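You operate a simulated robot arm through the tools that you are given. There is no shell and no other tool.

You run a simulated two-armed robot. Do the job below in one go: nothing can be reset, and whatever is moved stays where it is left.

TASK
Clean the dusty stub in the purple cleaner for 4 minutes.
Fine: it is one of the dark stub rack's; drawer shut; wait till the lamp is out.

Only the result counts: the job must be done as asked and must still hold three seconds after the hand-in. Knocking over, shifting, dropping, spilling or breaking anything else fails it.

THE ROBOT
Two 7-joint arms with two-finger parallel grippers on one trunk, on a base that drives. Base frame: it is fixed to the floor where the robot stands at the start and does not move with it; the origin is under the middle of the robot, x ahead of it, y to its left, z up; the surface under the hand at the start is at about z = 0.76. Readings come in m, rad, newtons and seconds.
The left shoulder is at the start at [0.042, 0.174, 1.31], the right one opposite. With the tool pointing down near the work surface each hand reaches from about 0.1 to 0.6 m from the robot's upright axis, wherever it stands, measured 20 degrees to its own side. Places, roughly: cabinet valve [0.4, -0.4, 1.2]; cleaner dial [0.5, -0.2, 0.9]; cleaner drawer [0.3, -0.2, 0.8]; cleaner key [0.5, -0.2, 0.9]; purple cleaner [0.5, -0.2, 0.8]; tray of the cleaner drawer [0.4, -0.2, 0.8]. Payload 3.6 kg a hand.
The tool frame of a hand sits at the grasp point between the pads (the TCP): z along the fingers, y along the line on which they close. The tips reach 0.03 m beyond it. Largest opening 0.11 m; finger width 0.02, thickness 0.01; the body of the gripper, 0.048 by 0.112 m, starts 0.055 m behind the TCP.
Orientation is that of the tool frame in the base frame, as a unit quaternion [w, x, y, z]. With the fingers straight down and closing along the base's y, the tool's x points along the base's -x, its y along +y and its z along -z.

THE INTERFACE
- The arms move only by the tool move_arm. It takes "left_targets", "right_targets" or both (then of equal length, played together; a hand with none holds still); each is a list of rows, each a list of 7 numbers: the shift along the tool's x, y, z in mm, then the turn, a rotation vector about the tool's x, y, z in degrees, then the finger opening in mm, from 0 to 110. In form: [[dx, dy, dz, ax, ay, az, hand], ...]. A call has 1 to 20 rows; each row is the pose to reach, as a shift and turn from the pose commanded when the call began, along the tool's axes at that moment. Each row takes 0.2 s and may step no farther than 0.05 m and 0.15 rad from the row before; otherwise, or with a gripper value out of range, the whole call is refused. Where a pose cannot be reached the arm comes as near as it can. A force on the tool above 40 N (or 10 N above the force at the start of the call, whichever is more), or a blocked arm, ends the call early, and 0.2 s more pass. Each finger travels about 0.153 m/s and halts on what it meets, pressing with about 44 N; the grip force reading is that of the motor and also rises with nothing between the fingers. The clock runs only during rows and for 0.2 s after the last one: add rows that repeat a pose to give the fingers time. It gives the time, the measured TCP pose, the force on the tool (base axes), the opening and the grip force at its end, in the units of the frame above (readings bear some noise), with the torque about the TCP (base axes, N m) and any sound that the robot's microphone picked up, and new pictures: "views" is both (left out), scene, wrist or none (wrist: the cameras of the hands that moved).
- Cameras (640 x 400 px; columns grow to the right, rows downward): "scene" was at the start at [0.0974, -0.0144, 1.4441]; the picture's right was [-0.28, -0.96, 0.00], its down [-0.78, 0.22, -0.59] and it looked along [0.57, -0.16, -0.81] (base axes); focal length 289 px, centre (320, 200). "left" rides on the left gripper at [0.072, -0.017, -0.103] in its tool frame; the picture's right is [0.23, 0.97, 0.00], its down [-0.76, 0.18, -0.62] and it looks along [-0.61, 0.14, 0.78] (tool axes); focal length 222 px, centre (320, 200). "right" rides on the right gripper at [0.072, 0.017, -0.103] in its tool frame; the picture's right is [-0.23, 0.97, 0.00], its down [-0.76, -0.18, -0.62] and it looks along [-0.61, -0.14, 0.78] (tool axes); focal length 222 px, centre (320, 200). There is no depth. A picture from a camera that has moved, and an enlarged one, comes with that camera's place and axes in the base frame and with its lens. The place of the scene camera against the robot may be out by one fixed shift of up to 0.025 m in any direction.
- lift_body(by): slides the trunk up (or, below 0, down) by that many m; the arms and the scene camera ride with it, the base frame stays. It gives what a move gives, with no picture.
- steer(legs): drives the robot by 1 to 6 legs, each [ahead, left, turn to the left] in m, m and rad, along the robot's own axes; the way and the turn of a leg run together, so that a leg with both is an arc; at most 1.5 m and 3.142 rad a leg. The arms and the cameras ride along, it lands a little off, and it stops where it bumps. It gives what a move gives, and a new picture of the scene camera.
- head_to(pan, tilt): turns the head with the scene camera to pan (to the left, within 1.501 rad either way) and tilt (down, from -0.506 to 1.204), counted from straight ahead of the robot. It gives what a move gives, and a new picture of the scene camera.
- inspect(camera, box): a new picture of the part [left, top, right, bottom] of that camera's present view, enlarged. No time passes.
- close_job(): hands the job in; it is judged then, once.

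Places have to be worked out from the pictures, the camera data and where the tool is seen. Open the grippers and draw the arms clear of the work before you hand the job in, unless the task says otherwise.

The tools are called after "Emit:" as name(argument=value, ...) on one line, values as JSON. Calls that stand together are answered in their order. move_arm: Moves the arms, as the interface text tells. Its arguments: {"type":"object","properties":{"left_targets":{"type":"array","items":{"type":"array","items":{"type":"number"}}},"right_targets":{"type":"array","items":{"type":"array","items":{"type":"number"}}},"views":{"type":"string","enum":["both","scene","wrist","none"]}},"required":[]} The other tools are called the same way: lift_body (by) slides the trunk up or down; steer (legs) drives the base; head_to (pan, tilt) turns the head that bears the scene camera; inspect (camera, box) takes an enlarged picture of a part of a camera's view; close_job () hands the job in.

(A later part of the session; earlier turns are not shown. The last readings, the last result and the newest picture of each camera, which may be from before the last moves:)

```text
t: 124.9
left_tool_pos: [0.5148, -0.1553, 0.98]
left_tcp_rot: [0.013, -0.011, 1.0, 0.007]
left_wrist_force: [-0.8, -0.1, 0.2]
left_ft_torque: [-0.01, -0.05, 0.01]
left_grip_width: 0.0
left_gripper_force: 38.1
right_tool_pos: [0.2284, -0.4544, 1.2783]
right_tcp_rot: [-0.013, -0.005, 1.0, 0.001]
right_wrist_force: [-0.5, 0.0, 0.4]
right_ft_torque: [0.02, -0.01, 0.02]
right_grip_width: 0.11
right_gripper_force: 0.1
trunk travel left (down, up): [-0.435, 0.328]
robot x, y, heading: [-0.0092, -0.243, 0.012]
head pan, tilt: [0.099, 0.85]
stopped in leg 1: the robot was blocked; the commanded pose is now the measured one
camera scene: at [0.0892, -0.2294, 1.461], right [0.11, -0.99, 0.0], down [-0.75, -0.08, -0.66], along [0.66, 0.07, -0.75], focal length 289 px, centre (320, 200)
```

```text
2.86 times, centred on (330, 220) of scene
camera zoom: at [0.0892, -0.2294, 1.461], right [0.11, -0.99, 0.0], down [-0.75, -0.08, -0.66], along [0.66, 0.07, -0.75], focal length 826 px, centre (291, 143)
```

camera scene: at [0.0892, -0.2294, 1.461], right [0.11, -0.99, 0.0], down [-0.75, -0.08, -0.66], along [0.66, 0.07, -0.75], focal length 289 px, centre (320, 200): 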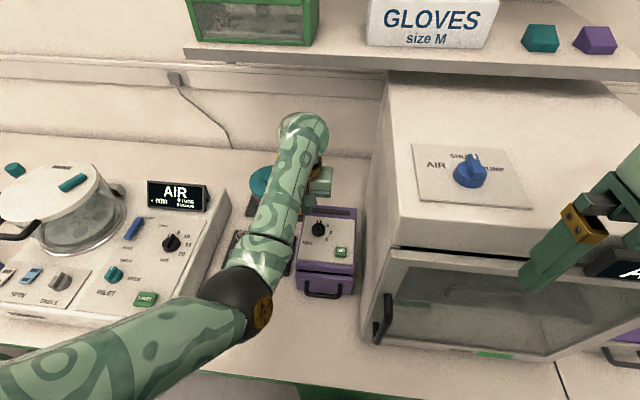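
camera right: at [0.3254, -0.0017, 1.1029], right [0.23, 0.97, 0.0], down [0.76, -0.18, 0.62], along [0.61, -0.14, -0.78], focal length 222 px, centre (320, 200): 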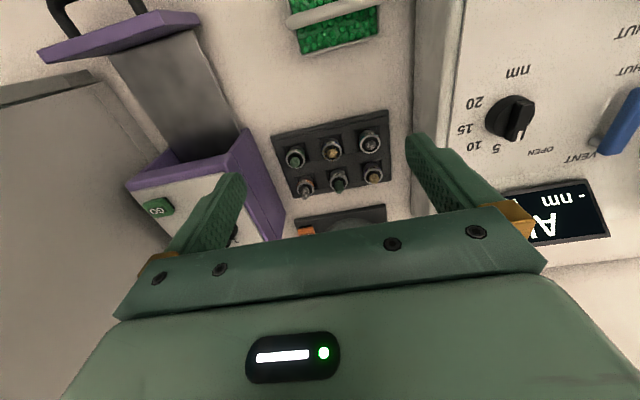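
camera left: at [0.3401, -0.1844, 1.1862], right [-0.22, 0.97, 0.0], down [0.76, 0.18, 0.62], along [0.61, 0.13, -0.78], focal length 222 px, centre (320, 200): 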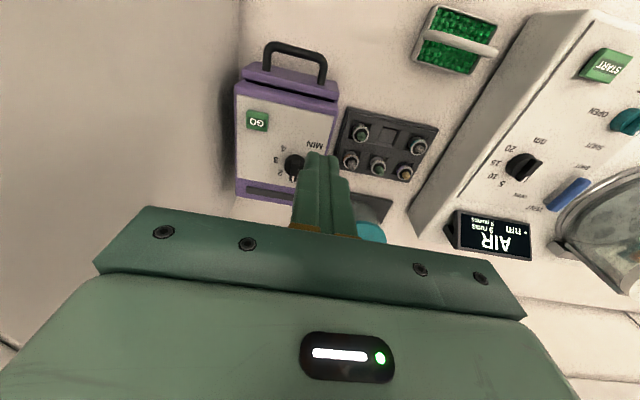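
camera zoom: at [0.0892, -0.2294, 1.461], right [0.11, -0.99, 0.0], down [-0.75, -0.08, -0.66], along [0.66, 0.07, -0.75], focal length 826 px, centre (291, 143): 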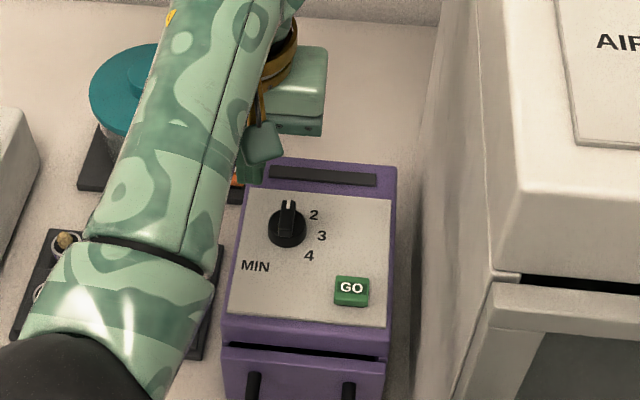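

The base stops at x -0.009 (as far as it goes here). The wrist view shows the dial at 1 with 2, 3, 4 clockwise; I enlarge it to locate the knob precisely.

Emit:
inspect(camera="left", box=[220, 60, 350, 170])

Emit:
inspect(camera="scene", box=[295, 205, 360, 265])

```text
3.64 times, centred on (285, 115) of left
camera zoom: at [0.4394, -0.1762, 1.0829], right [-0.25, 0.97, 0.01], down [0.74, 0.18, 0.65], along [0.62, 0.17, -0.76], focal length 808 px, centre (447, 509)
```

zoom: 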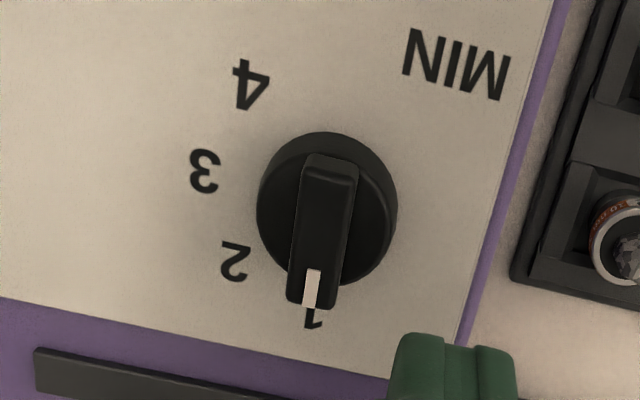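

```text
6.67 times, centred on (328, 235) of scene
camera zoom: at [0.0892, -0.2294, 1.461], right [0.11, -0.99, 0.0], down [-0.75, -0.08, -0.66], along [0.66, 0.07, -0.75], focal length 1927 px, centre (270, -33)
```

zoom: 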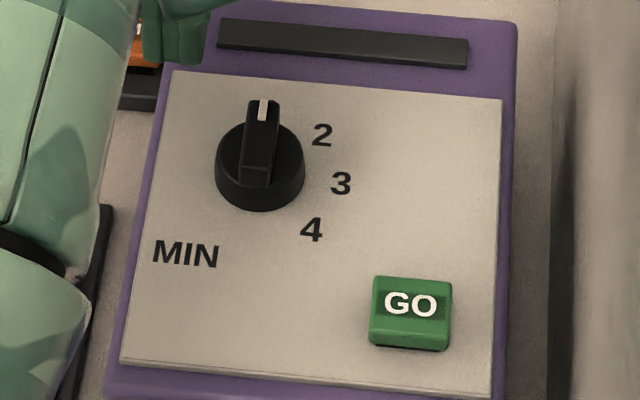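

From two views I get the dial axis at [0.5165, -0.1845] with the panel at z 0.880; marks 1–4 sit at 0°, 45°, 90°, 135° clockwise from straight ahead. I level the hand over the knob with the fingers opened to 34 mm.

Emit:
move_arm(left_targets=[[0, -7, 0, 0.2, 0.4, 0.3, 20], [0, -15, 0, 0.4, 0.8, 0.7, 34], [-1, -22, 5, 0.6, 1.2, 1.0, 34], [-1, -29, 10, 0.8, 1.5, 1.26, 34], [-1, -29, 15, 0.8, 1.5, 1.26, 34], [-1, -29, 15, 0.8, 1.5, 1.26, 34]], views="both")

Emit:
inspect(camera="left", box=[240, 60, 400, 200])

```text
t: 126.3
left_tool_pos: [0.52, -0.1792, 0.9665]
left_tcp_rot: [0.0, -0.004, 1.0, 0.005]
left_wrist_force: [0.4, -0.3, -0.5]
left_ft_torque: [0.02, -0.05, -0.01]
left_grip_width: 0.034
left_gripper_force: 0.1
right_tool_pos: [0.229, -0.4546, 1.2778]
right_tcp_rot: [-0.015, -0.006, 1.0, 0.0]
right_wrist_force: [-0.3, -1.1, -0.5]
right_ft_torque: [0.0, 0.07, 0.02]
right_grip_width: 0.1101
right_gripper_force: 0.0
trunk travel left (down, up): [-0.435, 0.328]
robot x, y, heading: [-0.0112, -0.2393, 0.011]
head pan, tilt: [0.099, 0.85]
camera scene: at [0.0902, -0.2295, 1.461], right [0.11, -0.99, 0.0], down [-0.75, -0.08, -0.66], along [0.66, 0.07, -0.75], focal length 289 px, centre (320, 200)
camera left: at [0.4464, -0.1981, 1.0688], right [-0.23, 0.97, 0.01], down [0.76, 0.18, 0.63], along [0.61, 0.15, -0.78], focal length 222 px, centre (320, 200)
```

scene: 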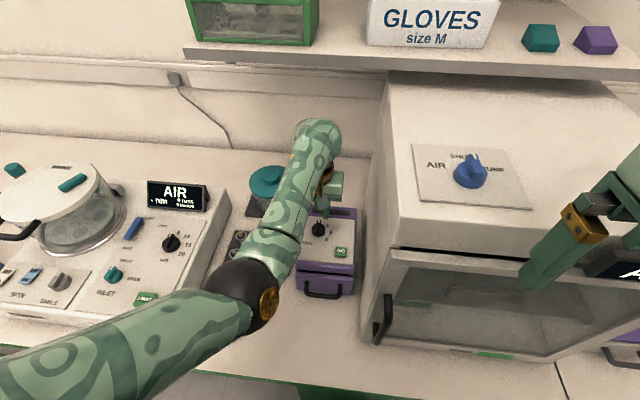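
left: 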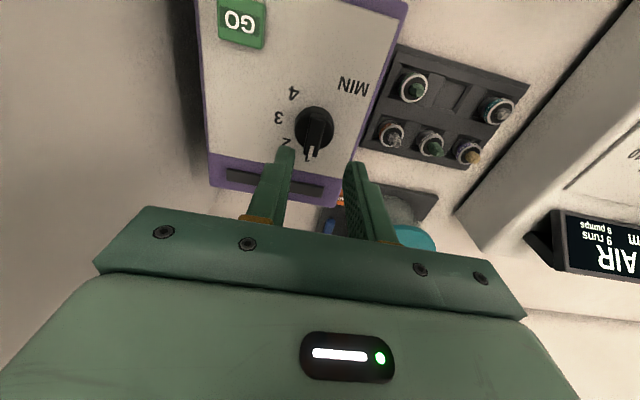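

```text
2.86 times, centred on (320, 130) of left
camera zoom: at [0.4464, -0.1981, 1.0688], right [-0.23, 0.97, 0.01], down [0.76, 0.18, 0.63], along [0.61, 0.15, -0.78], focal length 635 px, centre (320, 400)
```

zoom: 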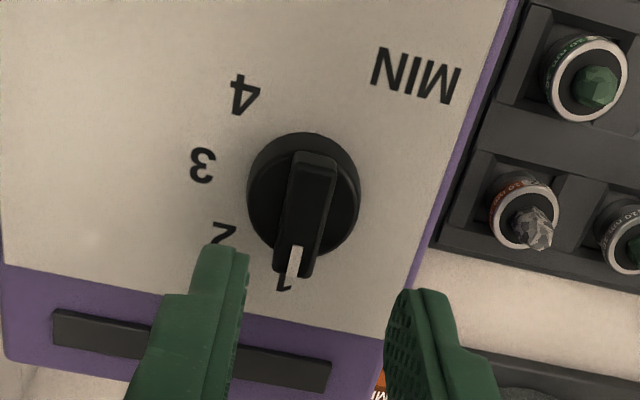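

The knob centre is 4.5 mm nearer and 4.8 mm to the right of the tool. I correct that, square the hand, and lower to tips at about z 0.90 with 28 mm opening.

Emit:
move_arm(left_targets=[[2, -2, 0, 0.3, 0, 0.2, 30], [4.5, -5, 6, 0.57, 0, 0.46, 28], [4.5, -5, 16, 0.57, 0, 0.46, 28], [4.5, -5, 26, 0.57, 0, 0.46, 28], [4.5, -5, 35, 0.57, 0, 0.46, 28], [4.5, -5, 35, 0.57, 0, 0.46, 28]], views="wrist")

Emit:
inspect(camera="left", box=[260, 100, 380, 200])

Emit:
inspect(camera="scene", box=[290, 150, 370, 260])

```text
t: 127.7
left_tool_pos: [0.5185, -0.1842, 0.935]
left_tcp_rot: [0.007, 0.002, 1.0, -0.001]
left_wrist_force: [0.1, -0.5, 0.3]
left_ft_torque: [0.0, -0.01, -0.04]
left_grip_width: 0.0284
left_gripper_force: 0.0
right_tool_pos: [0.2283, -0.4546, 1.2769]
right_tcp_rot: [-0.014, -0.007, 1.0, 0.0]
right_wrist_force: [0.5, 0.8, 0.9]
right_ft_torque: [0.0, 0.0, -0.03]
right_grip_width: 0.1099
right_gripper_force: 0.0
trunk travel left (down, up): [-0.435, 0.328]
robot x, y, heading: [-0.0102, -0.2412, 0.018]
head pan, tilt: [0.099, 0.85]
camera left: at [0.4442, -0.2015, 1.0379], right [-0.22, 0.97, 0.0], down [0.75, 0.18, 0.63], along [0.62, 0.14, -0.77], focal length 222 px, centre (320, 200)
```

left: 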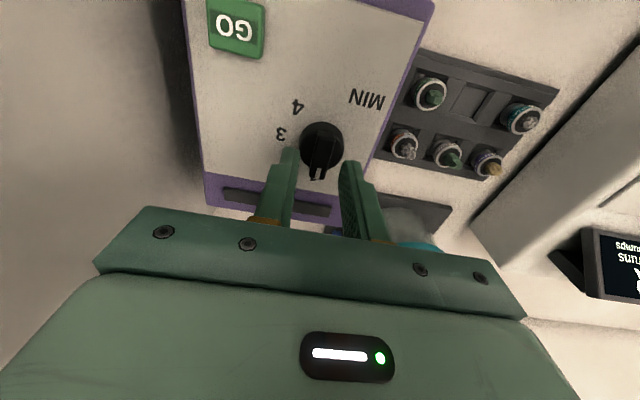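

```text
4.00 times, centred on (320, 150) of left
camera zoom: at [0.4442, -0.2015, 1.0379], right [-0.22, 0.97, 0.0], down [0.75, 0.18, 0.63], along [0.62, 0.14, -0.77], focal length 888 px, centre (320, 400)
```

zoom: 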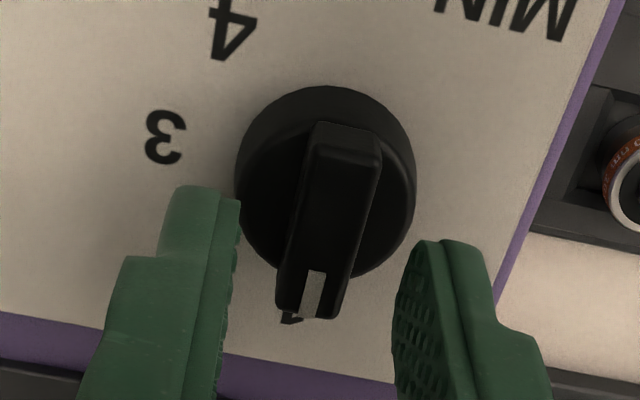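

```text
3.64 times, centred on (330, 205) of scene
camera zoom: at [0.0903, -0.2294, 1.461], right [0.11, -0.99, 0.0], down [-0.75, -0.08, -0.66], along [0.66, 0.07, -0.75], focal length 1051 px, centre (284, 182)
```

zoom: 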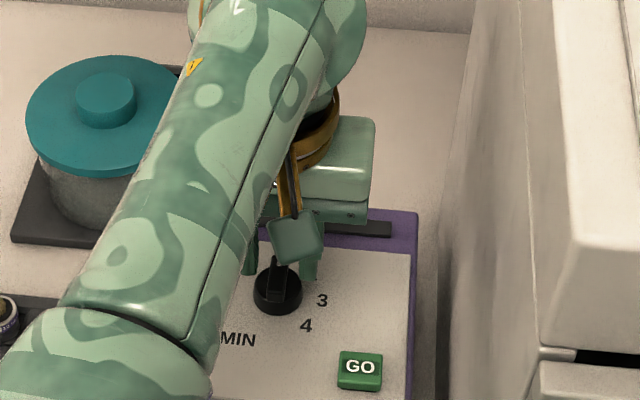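

The knob is within 2 mm of the tool centre and the bar lies centred between the fingers. I lower further in 2 mm rows, checking the force.

Emit:
move_arm(left_targets=[[2, 0, 2, 0, 0.4, 0, 28], [2, 0, 4, 0, 0.8, 0, 28], [2, 0, 6, 0, 0.8, 0, 28], [2, 0, 8, 0, 0.8, 0, 28], [2, 0, 10, 0, 0.8, 0, 28], [2, 0, 12, 0, 0.8, 0, 28]], views="none")

Emit:
inspect(camera="left", box=[260, 100, 380, 200])

Emit:
inspect(camera="scene", box=[290, 190, 370, 260])

```text
t: 128.9
left_tool_pos: [0.5148, -0.1759, 0.924]
left_tcp_rot: [0.0, -0.001, 1.0, 0.007]
left_wrist_force: [-10.3, -3.7, 14.9]
left_ft_torque: [-0.44, 0.2, -0.34]
left_grip_width: 0.0298
left_gripper_force: 1.5
right_tool_pos: [0.2248, -0.4555, 1.2773]
right_tcp_rot: [-0.014, -0.005, 1.0, 0.0]
right_wrist_force: [0.2, 0.1, -0.3]
right_ft_torque: [0.0, -0.02, 0.0]
right_grip_width: 0.1101
right_gripper_force: 0.1
trunk travel left (down, up): [-0.435, 0.328]
robot x, y, heading: [-0.0082, -0.2439, 0.019]
head pan, tilt: [0.099, 0.85]
stopped in row 5 (left hand): the force on the tool passed its limit at 42 N (the readings are from after the stop); the commanded pose is now the measured one
```

```text
4.00 times, centred on (320, 150) of left
camera zoom: at [0.4419, -0.1946, 1.0276], right [-0.23, 0.97, 0.01], down [0.76, 0.17, 0.62], along [0.61, 0.15, -0.78], focal length 888 px, centre (320, 400)
```

zoom: 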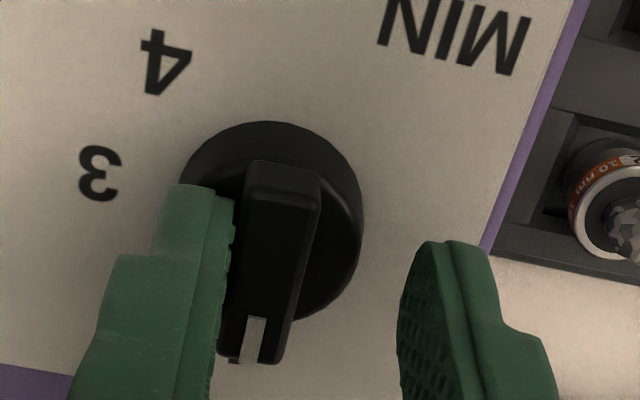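

```text
5.71 times, centred on (330, 225) of scene
camera zoom: at [0.0867, -0.2304, 1.4611], right [0.11, -0.99, 0.0], down [-0.74, -0.08, -0.66], along [0.66, 0.07, -0.75], focal length 1652 px, centre (263, 57)
```

zoom: 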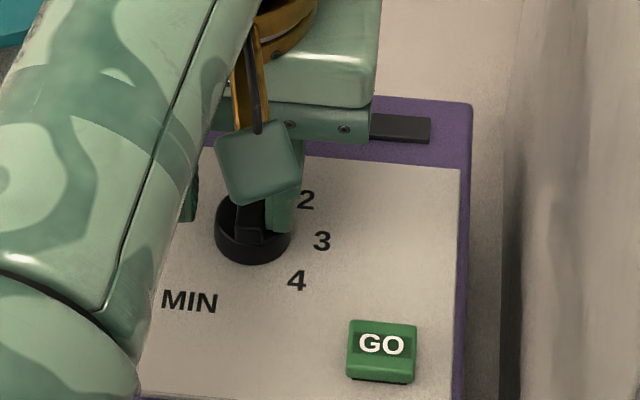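

A fingertip met the knob's base (top at about z 0.894) and the hand slid 8 mm sideways; the bar is still between the fingers and points at 1. I rise 2.5 mm and recentre.

Emit:
move_arm(left_targets=[[0, 0, -2.5, 0, 0, 0, 28], [0, -3, -2.5, -0.4, 0, 0, 28], [0, -6, -2.5, -0.8, 0, 0, 28], [0, -8, -2.5, -0.8, 0, 0, 28], [0, -8, -2.5, -0.8, 0, 0, 28]], views="none")

Emit:
inspect(camera="left", box=[260, 100, 380, 200])

```text
t: 130.1
left_tool_pos: [0.5185, -0.1768, 0.9246]
left_tcp_rot: [-0.001, -0.007, 1.0, 0.017]
left_wrist_force: [-0.8, -0.6, -0.9]
left_ft_torque: [-0.05, 0.03, 0.0]
left_grip_width: 0.0283
left_gripper_force: 0.9
right_tool_pos: [0.2288, -0.4552, 1.2778]
right_tcp_rot: [-0.014, -0.005, 1.0, 0.0]
right_wrist_force: [-0.2, 0.8, 1.1]
right_ft_torque: [0.02, -0.01, 0.01]
right_grip_width: 0.1101
right_gripper_force: 0.1
trunk travel left (down, up): [-0.435, 0.328]
robot x, y, heading: [-0.012, -0.2444, 0.014]
head pan, tilt: [0.099, 0.85]
```

```text
4.00 times, centred on (320, 150) of left
camera zoom: at [0.4463, -0.1989, 1.0279], right [-0.24, 0.97, 0.03], down [0.76, 0.17, 0.63], along [0.6, 0.18, -0.78], focal length 888 px, centre (320, 400)
```

zoom: 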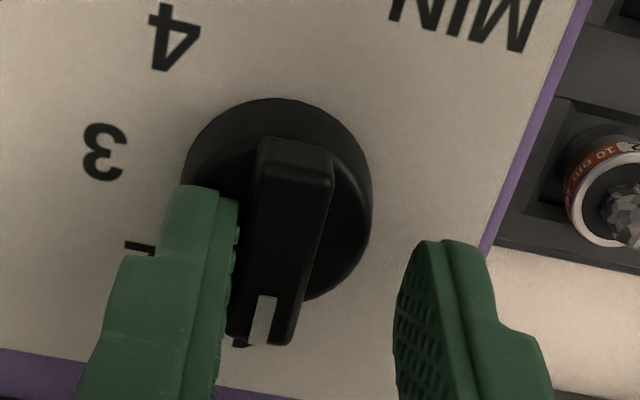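

The arm's upper link still leans on the chest and spoils the tracking (hand 7 mm off and rolled 2°). I raise the trunk by 0.02 m, which stretches the arm slightly and lifts it off, then square the hand again above the knob.

Emit:
lift_body(by=0.02)

Emit:
move_arm(left_targets=[[1, -3, 0, 0.7, 0, 0.3, 28], [2, -5, 0, 1.3, 0, 0.6, 28], [3, -7, 0, 1.95, 0, 0.8, 28], [3, -7, 0, 1.95, 0, 0.8, 28]], views="wrist")

Emit:
inspect(camera="left", box=[260, 90, 380, 190])

```text
t: 130.8
left_tool_pos: [0.5163, -0.1768, 0.941]
left_tcp_rot: [-0.004, -0.005, 1.0, 0.017]
left_wrist_force: [0.1, -0.9, 0.4]
left_ft_torque: [-0.01, 0.02, 0.01]
left_grip_width: 0.0285
left_gripper_force: 0.0
right_tool_pos: [0.2296, -0.4561, 1.2977]
right_tcp_rot: [-0.015, -0.005, 1.0, 0.0]
right_wrist_force: [0.2, 0.0, 0.5]
right_ft_torque: [0.02, 0.04, -0.01]
right_grip_width: 0.11
right_gripper_force: 0.1
trunk travel left (down, up): [-0.455, 0.308]
robot x, y, heading: [-0.0135, -0.2465, 0.013]
head pan, tilt: [0.099, 0.85]
```

```text
t: 131.8
left_tool_pos: [0.5191, -0.1842, 0.9494]
left_tcp_rot: [0.004, 0.001, 1.0, -0.001]
left_wrist_force: [-1.0, 0.2, -0.5]
left_ft_torque: [-0.01, 0.02, 0.02]
left_grip_width: 0.028
left_gripper_force: 0.1
right_tool_pos: [0.228, -0.4546, 1.2985]
right_tcp_rot: [-0.013, -0.006, 1.0, 0.001]
right_wrist_force: [0.2, 0.2, 0.2]
right_ft_torque: [-0.01, -0.01, 0.01]
right_grip_width: 0.1101
right_gripper_force: 0.1
trunk travel left (down, up): [-0.455, 0.308]
robot x, y, heading: [-0.0131, -0.2437, 0.013]
head pan, tilt: [0.099, 0.85]
camera left: at [0.4454, -0.2018, 1.0532], right [-0.22, 0.97, 0.0], down [0.76, 0.18, 0.63], along [0.61, 0.14, -0.78], focal length 222 px, centre (320, 200)
```

left: 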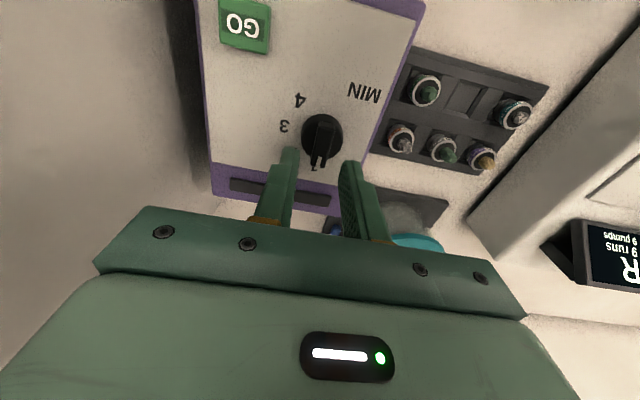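

```text
4.00 times, centred on (320, 140) of left
camera zoom: at [0.4454, -0.2018, 1.0532], right [-0.22, 0.97, 0.0], down [0.76, 0.18, 0.63], along [0.61, 0.14, -0.78], focal length 888 px, centre (320, 440)
```

zoom: 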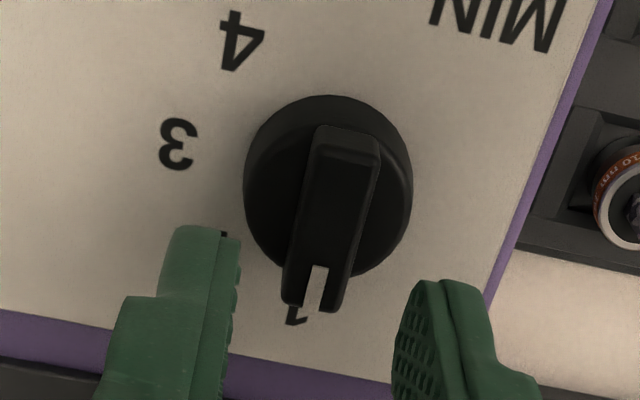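

Squared up and centred over the knob again at z 0.949. I lower 23 mm to put the tips beside the bar, just above the knob's base.

Emit:
move_arm(left_targets=[[1, 0, 4, 0, 0.2, 0, 28], [2, 0, 8, 0, 0.4, 0, 28], [3, 0, 12, 0, 0.4, 0, 28], [3, 0, 15, 0, 0.4, 0, 28], [3, 0, 18, 0, 0.4, 0, 28], [3, 0, 20, 0, 0.4, 0, 28], [3, 0, 22, 0, 0.4, 0, 28]], views="none")

Emit:
inspect(camera="left", box=[260, 100, 380, 200])

```text
t: 133.4
left_tool_pos: [0.5127, -0.1825, 0.9238]
left_tcp_rot: [-0.002, 0.0, 1.0, 0.001]
left_wrist_force: [6.0, 4.1, 28.4]
left_ft_torque: [-0.35, -0.32, 0.03]
left_grip_width: 0.0262
left_gripper_force: 0.0
right_tool_pos: [0.2282, -0.455, 1.2976]
right_tcp_rot: [-0.013, -0.006, 1.0, 0.0]
right_wrist_force: [0.4, -0.5, 0.1]
right_ft_torque: [0.0, -0.01, 0.01]
right_grip_width: 0.1099
right_gripper_force: 0.0
trunk travel left (down, up): [-0.455, 0.308]
robot x, y, heading: [-0.0101, -0.2468, 0.013]
head pan, tilt: [0.099, 0.85]
```

```text
4.00 times, centred on (320, 150) of left
camera zoom: at [0.4402, -0.1997, 1.0278], right [-0.23, 0.97, 0.0], down [0.76, 0.18, 0.62], along [0.6, 0.14, -0.78], focal length 888 px, centre (320, 400)
```

zoom: 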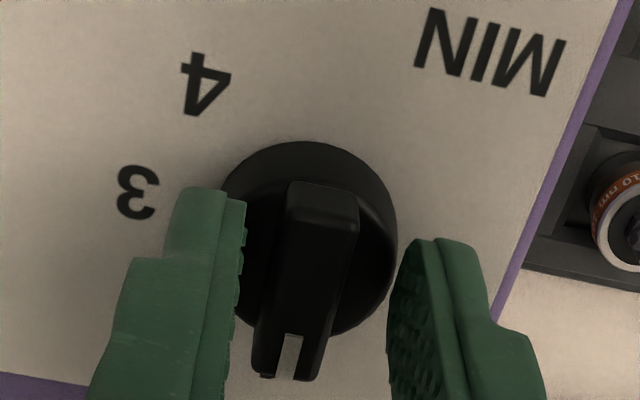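

Base contact again (28 N) with the bar well centred between the pads. I rise 2.5 mm and close gently on the bar.

Emit:
move_arm(left_targets=[[-2, 0, -2.5, 0, 0, 0, 28], [-2, 0, -2.5, 0, 0, 0, 24], [-2, 0, -2.5, 0, 0, 0, 18], [-2, 0, -2.5, 0, 0, 0, 12], [-2, 0, -2.5, 0, 0, 0, 6], [-2, 0, -2.5, 0, 0, 0, 6]], views="none")

Emit:
inspect(camera="left", box=[260, 100, 380, 200])

```text
t: 134.8
left_tool_pos: [0.5126, -0.1835, 0.9248]
left_tcp_rot: [-0.005, 0.002, 1.0, -0.001]
left_wrist_force: [-8.7, 10.4, 5.3]
left_ft_torque: [0.52, 0.84, 0.04]
left_grip_width: 0.0117
left_gripper_force: 45.2
right_tool_pos: [0.2272, -0.4527, 1.2985]
right_tcp_rot: [-0.014, -0.005, 1.0, -0.001]
right_wrist_force: [-0.1, 0.4, 0.3]
right_ft_torque: [0.0, 0.02, -0.02]
right_grip_width: 0.1099
right_gripper_force: 0.2
trunk travel left (down, up): [-0.455, 0.308]
robot x, y, heading: [-0.0134, -0.2462, 0.014]
head pan, tilt: [0.099, 0.85]
```

```text
4.00 times, centred on (320, 150) of left
camera zoom: at [0.4408, -0.201, 1.0287], right [-0.22, 0.97, 0.0], down [0.77, 0.18, 0.61], along [0.6, 0.14, -0.79], focal length 888 px, centre (320, 400)
```

zoom: 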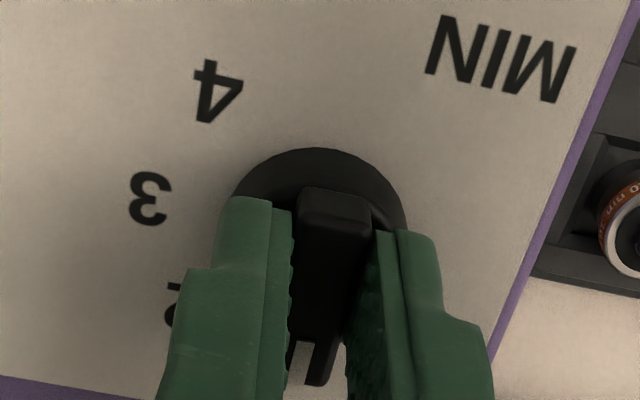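

The bar is gripped (11.7 mm, 45 N). I turn clockwise 45° first, letting the tool follow the knob's axis (about 2.5 mm ahead), and check.

Emit:
move_arm(left_targets=[[0, 0.3, 0, 0, 0, 8, 6], [-0.1, 0.7, 0, 0, 0, 16, 6], [-0.2, 1, 0, 0, 0, 24, 6], [-0.4, 1.3, 0, 0, 0, 32, 6], [-0.6, 1.6, 0, 0, 0, 40, 6], [-0.7, 1.8, 0, 0, 0, 46, 6]], views="none")

Emit:
inspect(camera="left", box=[240, 80, 400, 200])

Emit:
inspect(camera="scene", box=[295, 195, 365, 260])

```text
t: 136.0
left_tool_pos: [0.5133, -0.1811, 0.9232]
left_tcp_rot: [-0.005, 0.349, 0.937, 0.002]
left_wrist_force: [-4.3, 12.8, 3.9]
left_ft_torque: [-0.61, -0.86, 0.0]
left_grip_width: 0.0121
left_gripper_force: 44.8
right_tool_pos: [0.2285, -0.4544, 1.2972]
right_tcp_rot: [-0.014, -0.007, 1.0, 0.0]
right_wrist_force: [-0.3, -0.5, 0.6]
right_ft_torque: [0.04, -0.01, -0.02]
right_grip_width: 0.11
right_gripper_force: 0.0
trunk travel left (down, up): [-0.455, 0.308]
robot x, y, heading: [-0.0109, -0.2455, 0.009]
head pan, tilt: [0.099, 0.85]
stopped in row 6 (left hand): the force on the tool passed its limit at 41 N (the readings are from after the stop); the commanded pose is now the measured one
```

```text
3.33 times, centred on (320, 140) of left
camera zoom: at [0.4481, -0.1485, 1.0286], right [0.47, 0.88, 0.0], down [0.7, -0.37, 0.61], along [0.54, -0.28, -0.79], focal length 740 px, centre (320, 400)
```

zoom: 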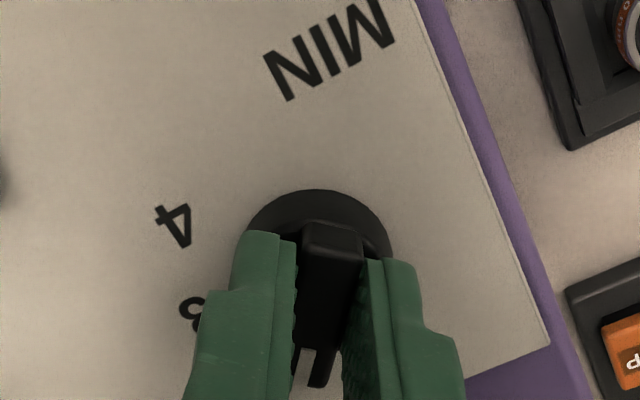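

```text
6.15 times, centred on (330, 228) of scene
camera zoom: at [0.0848, -0.2293, 1.4811], right [0.12, -0.99, 0.0], down [-0.75, -0.09, -0.66], along [0.66, 0.08, -0.75], focal length 1779 px, centre (258, 31)
```

zoom: 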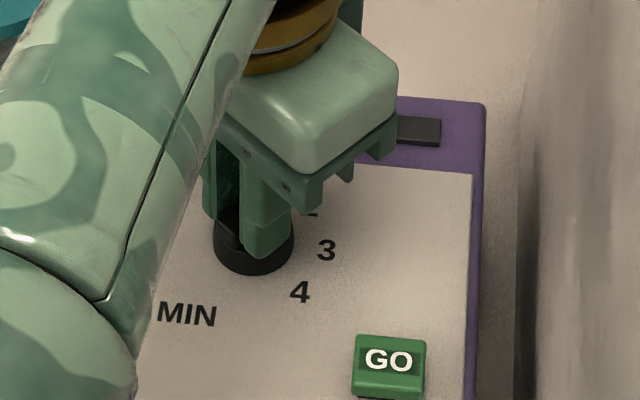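

The knob follows; the stop came only from side load that has now been reset (about 41° turned). I continue to 90°.

Emit:
move_arm(left_targets=[[0, 0.35, 0, 0, 0, 8, 6], [-0.1, 0.7, 0, 0, 0, 16, 6], [-0.2, 1, 0, 0, 0, 24, 6], [-0.4, 1.3, 0, 0, 0, 32, 6], [-0.6, 1.6, 0, 0, 0, 40, 6], [-0.9, 1.9, 0, 0, 0, 48, 6]], views="none")

Emit:
inspect(camera="scene", box=[295, 195, 365, 260])

```text
t: 137.4
left_tool_pos: [0.5157, -0.1808, 0.9252]
left_tcp_rot: [-0.005, 0.702, 0.712, -0.001]
left_wrist_force: [3.6, 18.1, 15.6]
left_ft_torque: [1.45, -0.47, -0.02]
left_grip_width: 0.0116
left_gripper_force: 45.3
right_tool_pos: [0.2273, -0.4509, 1.2976]
right_tcp_rot: [-0.014, -0.007, 1.0, -0.001]
right_wrist_force: [0.4, -0.4, 0.3]
right_ft_torque: [-0.01, 0.0, -0.01]
right_grip_width: 0.1102
right_gripper_force: 0.0
trunk travel left (down, up): [-0.455, 0.308]
robot x, y, heading: [-0.0117, -0.2447, 0.019]
head pan, tilt: [0.099, 0.85]
```

```text
6.15 times, centred on (330, 228) of scene
camera zoom: at [0.0849, -0.2264, 1.4813], right [0.11, -0.99, 0.0], down [-0.75, -0.09, -0.66], along [0.66, 0.07, -0.75], focal length 1779 px, centre (258, 31)
```

zoom: 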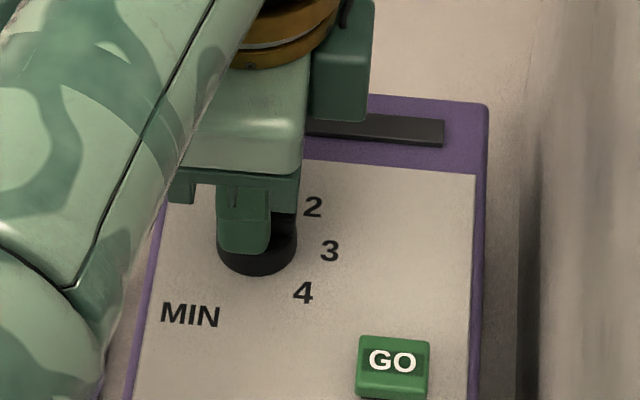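

Now at 89° with the knob following; a mild +y load suggests the axis is a touch further left. I adjust for that and go on to 135°.

Emit:
move_arm(left_targets=[[0.7, 0.4, -0.5, 0, 0, 8, 6], [1.4, 0.7, -0.8, 0, 0, 16, 6], [1.3, 1, -0.8, 0, 0, 24, 6], [1.2, 1.3, -0.8, 0, 0, 32, 6], [1, 1.6, -0.8, 0, 0, 40, 6], [0.8, 1.8, -0.8, 0, 0, 46, 6]], views="none")

Emit:
inspect(camera="scene", box=[295, 195, 365, 260])

Emit:
inspect(camera="left", box=[240, 80, 400, 200])

```text
t: 138.8
left_tool_pos: [0.519, -0.1824, 0.9237]
left_tcp_rot: [-0.004, 0.925, 0.381, -0.004]
left_wrist_force: [14.8, 12.9, 0.0]
left_ft_torque: [0.82, -1.46, 0.15]
left_grip_width: 0.0119
left_gripper_force: 45.2
right_tool_pos: [0.2289, -0.4513, 1.2971]
right_tcp_rot: [-0.015, -0.007, 1.0, -0.001]
right_wrist_force: [-0.6, 0.6, 0.9]
right_ft_torque: [-0.01, 0.01, 0.0]
right_grip_width: 0.11
right_gripper_force: 0.0
trunk travel left (down, up): [-0.455, 0.308]
robot x, y, heading: [-0.0111, -0.2437, 0.015]
head pan, tilt: [0.099, 0.85]
```

```text
6.15 times, centred on (330, 228) of scene
camera zoom: at [0.088, -0.2272, 1.4809], right [0.11, -0.99, 0.0], down [-0.75, -0.09, -0.66], along [0.65, 0.07, -0.75], focal length 1779 px, centre (258, 31)
```

zoom: 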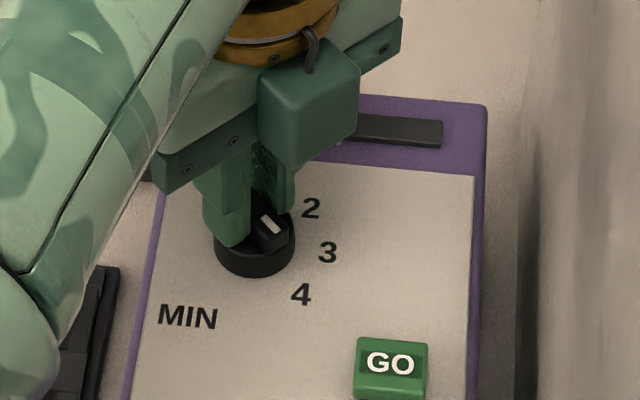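

```text
3.33 times, centred on (320, 140) of left
camera zoom: at [0.5592, -0.1194, 1.0275], right [0.85, -0.53, -0.01], down [-0.41, -0.67, 0.63], along [-0.34, -0.53, -0.78], focal length 740 px, centre (320, 400)
```

zoom: 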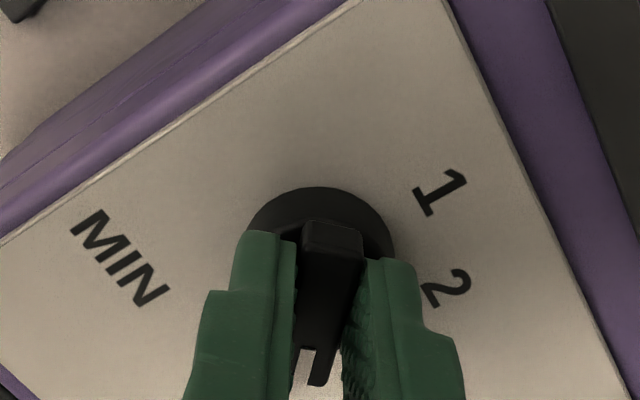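

The pointer now aims at 4 (135° turned). I open the fingers and rise straight up to verify the dial.

Emit:
move_arm(left_targets=[[0, 0, 0, 0, 0, 0, 14], [0, 0, 0, 0, 0, 0, 20], [0, 0, 0, 0, 0, 0, 28], [0, 0, 0, 0, 0, 0, 28], [0, 0, -6, 0, 0, 0, 28], [0, 0, -14, 0, 0, 0, 28], [0, 0, -26, 0, 0, 0, 28], [0, 0, -38, 0, 0, 0, 28], [0, 0, -48, 0, 0, 0, 28]], views="both")

Emit:
inspect(camera="left", box=[220, 30, 420, 190])

Emit:
inspect(camera="scene", box=[295, 195, 365, 260])

```text
t: 140.8
left_tool_pos: [0.5189, -0.1822, 0.9744]
left_tcp_rot: [-0.004, 0.924, 0.381, -0.004]
left_wrist_force: [-0.2, 0.7, 0.1]
left_ft_torque: [-0.04, -0.01, 0.02]
left_grip_width: 0.0283
left_gripper_force: 0.0
right_tool_pos: [0.2295, -0.4532, 1.2981]
right_tcp_rot: [-0.015, -0.006, 1.0, 0.0]
right_wrist_force: [0.3, -0.3, 0.1]
right_ft_torque: [-0.01, -0.03, -0.02]
right_grip_width: 0.1101
right_gripper_force: 0.1
trunk travel left (down, up): [-0.455, 0.308]
robot x, y, heading: [-0.0153, -0.2454, 0.014]
head pan, tilt: [0.099, 0.85]
camera scene: at [0.086, -0.2292, 1.4811], right [0.11, -0.99, 0.0], down [-0.75, -0.09, -0.66], along [0.66, 0.08, -0.75], focal length 289 px, centre (320, 200)
camera left: at [0.5576, -0.1204, 1.0767], right [0.85, -0.53, -0.01], down [-0.41, -0.67, 0.62], along [-0.34, -0.53, -0.78], focal length 222 px, centre (320, 200)
```

scene: 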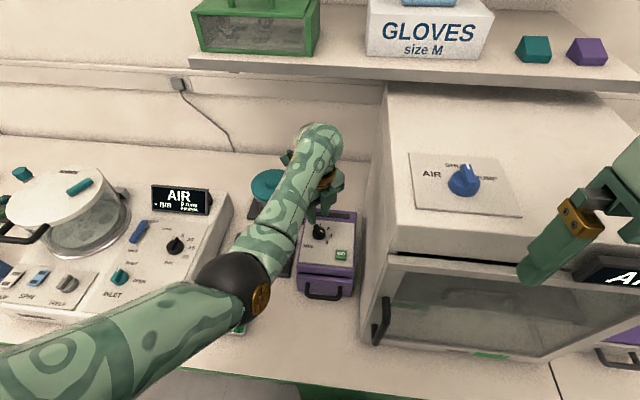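
left: 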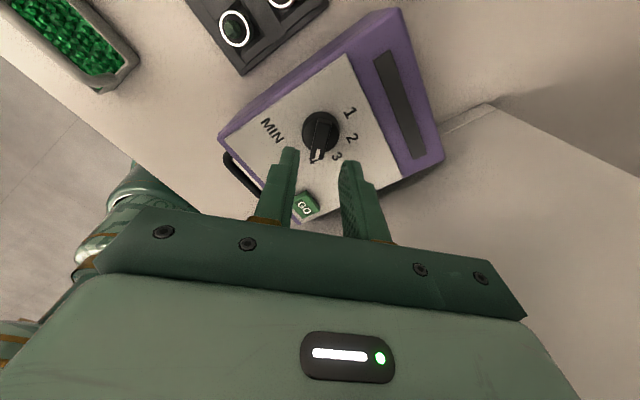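

```text
2.50 times, centred on (320, 110) of left
camera zoom: at [0.5576, -0.1204, 1.0767], right [0.85, -0.53, -0.01], down [-0.41, -0.67, 0.62], along [-0.34, -0.53, -0.78], focal length 555 px, centre (320, 425)
```

zoom: 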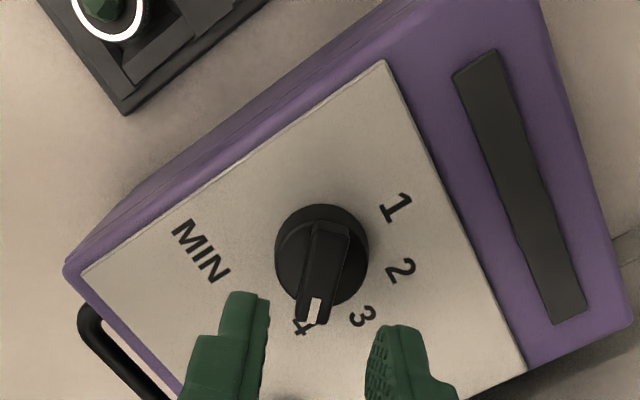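

```text
6.15 times, centred on (330, 228) of scene
camera zoom: at [0.086, -0.2292, 1.4811], right [0.11, -0.99, 0.0], down [-0.75, -0.09, -0.66], along [0.66, 0.08, -0.75], focal length 1779 px, centre (258, 31)
```

zoom: 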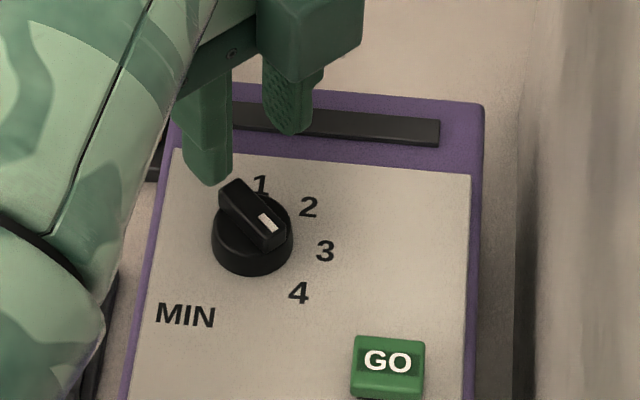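

The dial reads 4. Next is the GO key at about [0.4575, -0.245], close to the cabinet wall (y ≈ -0.30), so I'll press with closed fingers, yawed 90° and tilted so the wrist leans away from the cabinet. First I raise the trunk 0.03 m for arm room and turn to 90° yaw.

Emit:
lift_body(by=0.03)

Emit:
move_arm(left_targets=[[-8, -4, 0, 0, 0, -7.5, 20], [-17, -8, 0, 0, 0, -15, 10], [-26, -12, 0, 0, 0, -22.5, 0], [-35, -16, 0, 0, 0, -30, 0], [-44, -20, 0, 0, 0, -37.5, 0], [-53, -24, 0, 0, 0, -45.3, 0], [-60, -27, 0, 0, 0, -45.3, 0], [-60, -27, 0, 0, 0, -45.3, 0]], views="both")

```text
t: 141.6
left_tool_pos: [0.5184, -0.183, 1.0033]
left_tcp_rot: [-0.003, 0.924, 0.382, -0.005]
left_wrist_force: [0.5, -0.7, 0.4]
left_ft_torque: [-0.01, 0.0, 0.03]
left_grip_width: 0.0282
left_gripper_force: 0.1
right_tool_pos: [0.2287, -0.4538, 1.327]
right_tcp_rot: [-0.015, -0.007, 1.0, 0.0]
right_wrist_force: [-0.4, 0.0, 0.1]
right_ft_torque: [0.01, 0.0, 0.01]
right_grip_width: 0.1102
right_gripper_force: 0.1
trunk travel left (down, up): [-0.485, 0.278]
robot x, y, heading: [-0.0104, -0.2444, 0.014]
head pan, tilt: [0.099, 0.85]
```

```text
t: 142.9
left_tool_pos: [0.5241, -0.1836, 1.0732]
left_tcp_rot: [0.041, 0.715, 0.695, 0.059]
left_wrist_force: [-0.7, -0.2, 1.0]
left_ft_torque: [0.0, 0.0, -0.02]
left_grip_width: 0.0002
left_gripper_force: 38.2
right_tool_pos: [0.2281, -0.4542, 1.3281]
right_tcp_rot: [-0.014, -0.005, 1.0, 0.0]
right_wrist_force: [0.4, -0.5, -0.6]
right_ft_torque: [0.0, 0.01, 0.02]
right_grip_width: 0.1097
right_gripper_force: 0.0
trunk travel left (down, up): [-0.485, 0.278]
robot x, y, heading: [-0.0158, -0.2432, 0.017]
head pan, tilt: [0.099, 0.85]
stopped in row 6 (left hand): the arm was blocked; the commanded pose is now the measured one
camera scene: at [0.0804, -0.2292, 1.5113], right [0.11, -0.99, 0.0], down [-0.75, -0.09, -0.66], along [0.66, 0.08, -0.75], focal length 289 px, centre (320, 200)
camera left: at [0.4939, -0.1131, 1.1753], right [0.97, 0.2, 0.14], down [0.07, -0.78, 0.62], along [0.23, -0.59, -0.77], focal length 222 px, centre (320, 200)
```

scene: 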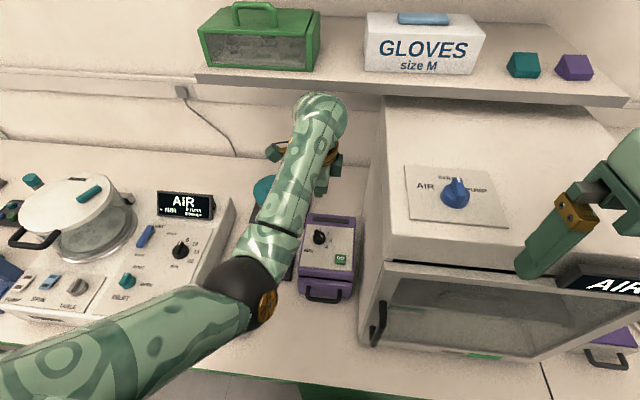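
left: 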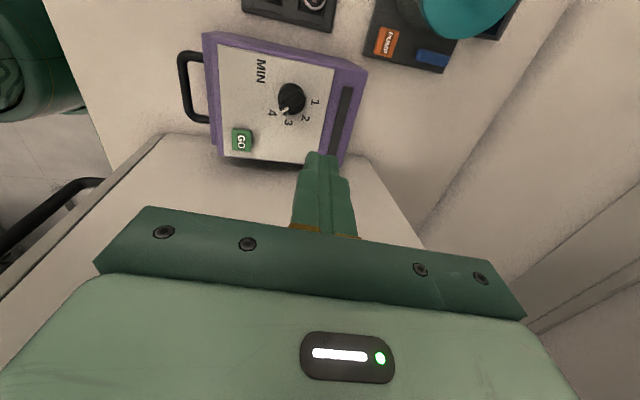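

The arm again can't fold that far over the chest. I back the base up by 0.027 m so that the GO key is reached with the arm more extended.

Emit:
steer(legs=[[-0.027, 0, 0]])

```text
t: 143.8
left_tool_pos: [0.4961, -0.184, 1.0728]
left_tcp_rot: [0.04, 0.715, 0.696, 0.059]
left_wrist_force: [0.8, 0.1, -0.6]
left_ft_torque: [-0.04, 0.02, 0.05]
left_grip_width: 0.0
left_gripper_force: 37.2
right_tool_pos: [0.2023, -0.4557, 1.3264]
right_tcp_rot: [-0.015, -0.007, 1.0, 0.0]
right_wrist_force: [0.4, -0.8, 0.8]
right_ft_torque: [0.0, -0.01, -0.02]
right_grip_width: 0.1097
right_gripper_force: 0.1
trunk travel left (down, up): [-0.485, 0.278]
robot x, y, heading: [-0.0426, -0.2469, 0.013]
head pan, tilt: [0.099, 0.85]
camera scene: at [0.0535, -0.2296, 1.5112], right [0.11, -0.99, 0.0], down [-0.75, -0.09, -0.66], along [0.65, 0.08, -0.75], focal length 289 px, centre (320, 200)
```

scene: 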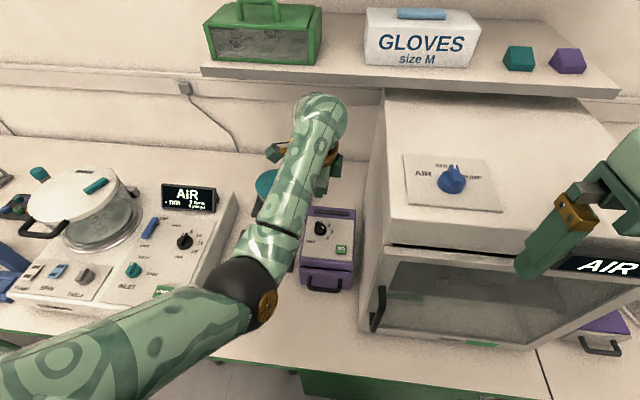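

Base is at x -0.043 now, which puts the GO key at a good arm extension. I tilt the hand 15° (tips toward the cabinet side, wrist away from it) and bring the closed tips to about 30 mm above the key.

Emit:
move_arm(left_targets=[[-3, -3, 5, 1.9, -4, -0.6, 0], [-7, -6, 13, 3.8, -8.1, -1.3, 0], [-12, -11, 22, 5.7, -12.1, -1.9, 0], [-17, -16, 33, 7.6, -16.2, -2.5, 0], [-24, -23, 47, 7.6, -16.2, -2.5, 0], [-32, -29, 61, 7.6, -16.2, -2.5, 0], [-39, -36, 75, 7.6, -16.2, -2.5, 0], [-46, -43, 89, 7.6, -16.2, -2.5, 0], [-53, -49, 102, 7.6, -16.2, -2.5, 0], [-57, -54, 111, 7.6, -16.2, -2.5, 0], [-57, -54, 111, 7.6, -16.2, -2.5, 0]], views="both")

Emit:
inspect(camera="scene", box=[280, 150, 390, 290])

Emit:
inspect(camera="left", box=[220, 40, 420, 190])

```text
t: 146.4
left_tool_pos: [0.4795, -0.2139, 0.9691]
left_tcp_rot: [0.101, 0.696, 0.708, -0.064]
left_wrist_force: [-1.7, -0.4, -0.5]
left_ft_torque: [0.01, 0.0, 0.0]
left_grip_width: 0.0001
left_gripper_force: 37.7
right_tool_pos: [0.2002, -0.455, 1.3281]
right_tcp_rot: [-0.015, -0.007, 1.0, 0.0]
right_wrist_force: [-0.8, 0.2, -0.8]
right_ft_torque: [0.02, -0.01, -0.01]
right_grip_width: 0.1098
right_gripper_force: 0.0
trunk travel left (down, up): [-0.485, 0.278]
robot x, y, heading: [-0.0382, -0.2448, 0.014]
head pan, tilt: [0.099, 0.85]
stopped in row 11 (left hand): the arm was blocked; the commanded pose is now the measured one
camera scene: at [0.0525, -0.2293, 1.5113], right [0.11, -0.99, 0.0], down [-0.75, -0.09, -0.66], along [0.66, 0.08, -0.75], focal length 289 px, centre (320, 200)
camera left: at [0.4561, -0.1208, 1.0519], right [0.97, 0.24, 0.0], down [0.15, -0.59, 0.79], along [0.19, -0.77, -0.61], focal length 222 px, centre (320, 200)
```

scene: 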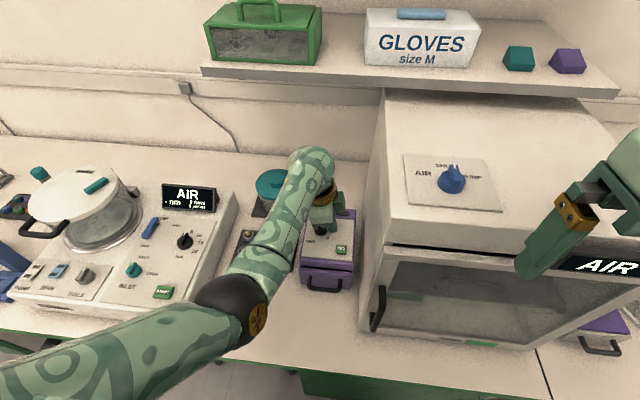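
left: 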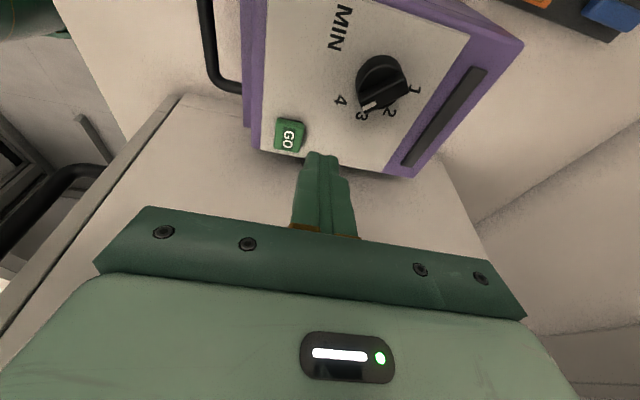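

```text
2.86 times, centred on (335, 220) of scene
camera zoom: at [0.0525, -0.2293, 1.5113], right [0.11, -0.99, 0.0], down [-0.75, -0.09, -0.66], along [0.66, 0.08, -0.75], focal length 826 px, centre (277, 143)
```

zoom: 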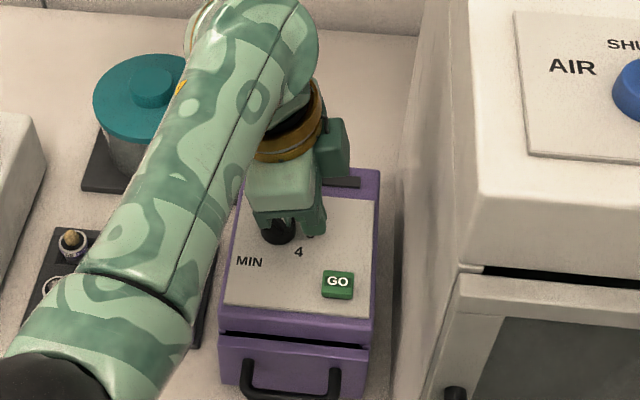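

```text
2.67 times, centred on (320, 115) of left
camera zoom: at [0.4561, -0.1208, 1.0519], right [0.97, 0.24, 0.0], down [0.15, -0.59, 0.79], along [0.19, -0.77, -0.61], focal length 592 px, centre (320, 427)
```

zoom: 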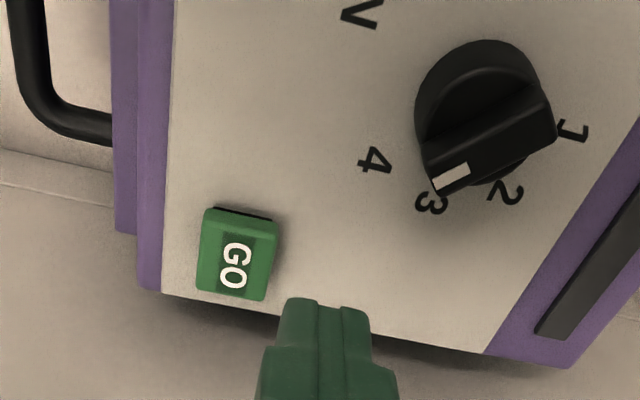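

The upper arm presses on the chest when reaching to the right. I'll shift the base to the right so the key lies more in front of the left shoulder; first I move the hand up and left, clear of the cabinet.

Emit:
move_arm(left_targets=[[16, 1, -14, 0.5, -0.3, 0, 0], [32, 2, -29, 1, -0.6, 0.2, 0], [48, 3, -43, 1.6, -0.9, 0.3, 0], [64, 4, -57, 2.1, -1.2, 0.4, 0], [80, 5, -71, 2.6, -1.4, 0.5, 0], [97, 6, -86, 3.1, -1.6, 0.6, 0], [97, 6, -86, 3.1, -1.6, 0.6, 0]], views="none")

Emit:
steer(legs=[[-0.01, -0.085, 0]])

Emit:
inspect(camera="scene", box=[270, 150, 390, 290])

```text
t: 148.0
left_tool_pos: [0.4782, -0.104, 1.0281]
left_tcp_rot: [0.093, 0.703, 0.699, -0.097]
left_wrist_force: [-0.3, 0.0, -0.4]
left_ft_torque: [0.0, 0.0, -0.02]
left_grip_width: 0.0
left_gripper_force: 37.7
right_tool_pos: [0.2012, -0.4542, 1.3282]
right_tcp_rot: [-0.014, -0.007, 1.0, 0.0]
right_wrist_force: [0.5, -0.1, 0.3]
right_ft_torque: [0.0, 0.0, -0.02]
right_grip_width: 0.1099
right_gripper_force: 0.0
trunk travel left (down, up): [-0.485, 0.278]
robot x, y, heading: [-0.0386, -0.2459, 0.016]
head pan, tilt: [0.099, 0.85]
```

```text
t: 149.1
left_tool_pos: [0.4694, -0.1888, 1.0278]
left_tcp_rot: [0.092, 0.703, 0.699, -0.096]
left_wrist_force: [0.1, -0.5, 0.5]
left_ft_torque: [0.02, -0.01, 0.03]
left_grip_width: 0.0
left_gripper_force: 37.9
right_tool_pos: [0.1908, -0.5397, 1.3284]
right_tcp_rot: [-0.014, -0.006, 1.0, 0.001]
right_wrist_force: [-0.5, 0.1, 0.6]
right_ft_torque: [0.01, 0.01, 0.0]
right_grip_width: 0.1099
right_gripper_force: 0.1
trunk travel left (down, up): [-0.485, 0.278]
robot x, y, heading: [-0.0432, -0.3272, 0.01]
head pan, tilt: [0.099, 0.85]
camera scene: at [0.0434, -0.3156, 1.5113], right [0.11, -0.99, 0.0], down [-0.75, -0.09, -0.66], along [0.66, 0.08, -0.75], focal length 289 px, centre (320, 200)
```

scene: 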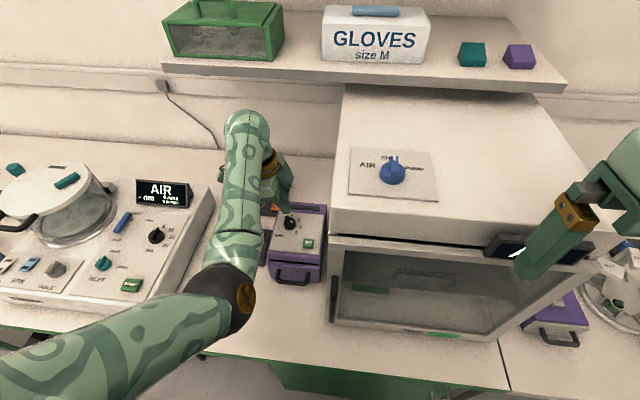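

```text
2.86 times, centred on (330, 220) of scene
camera zoom: at [0.0434, -0.3156, 1.5113], right [0.11, -0.99, 0.0], down [-0.75, -0.09, -0.66], along [0.66, 0.08, -0.75], focal length 826 px, centre (291, 143)
```

zoom: 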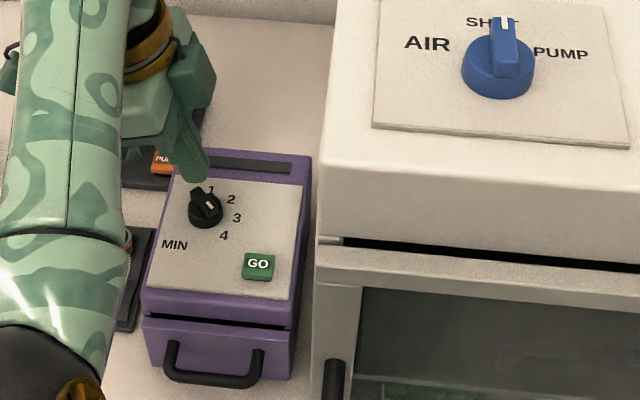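

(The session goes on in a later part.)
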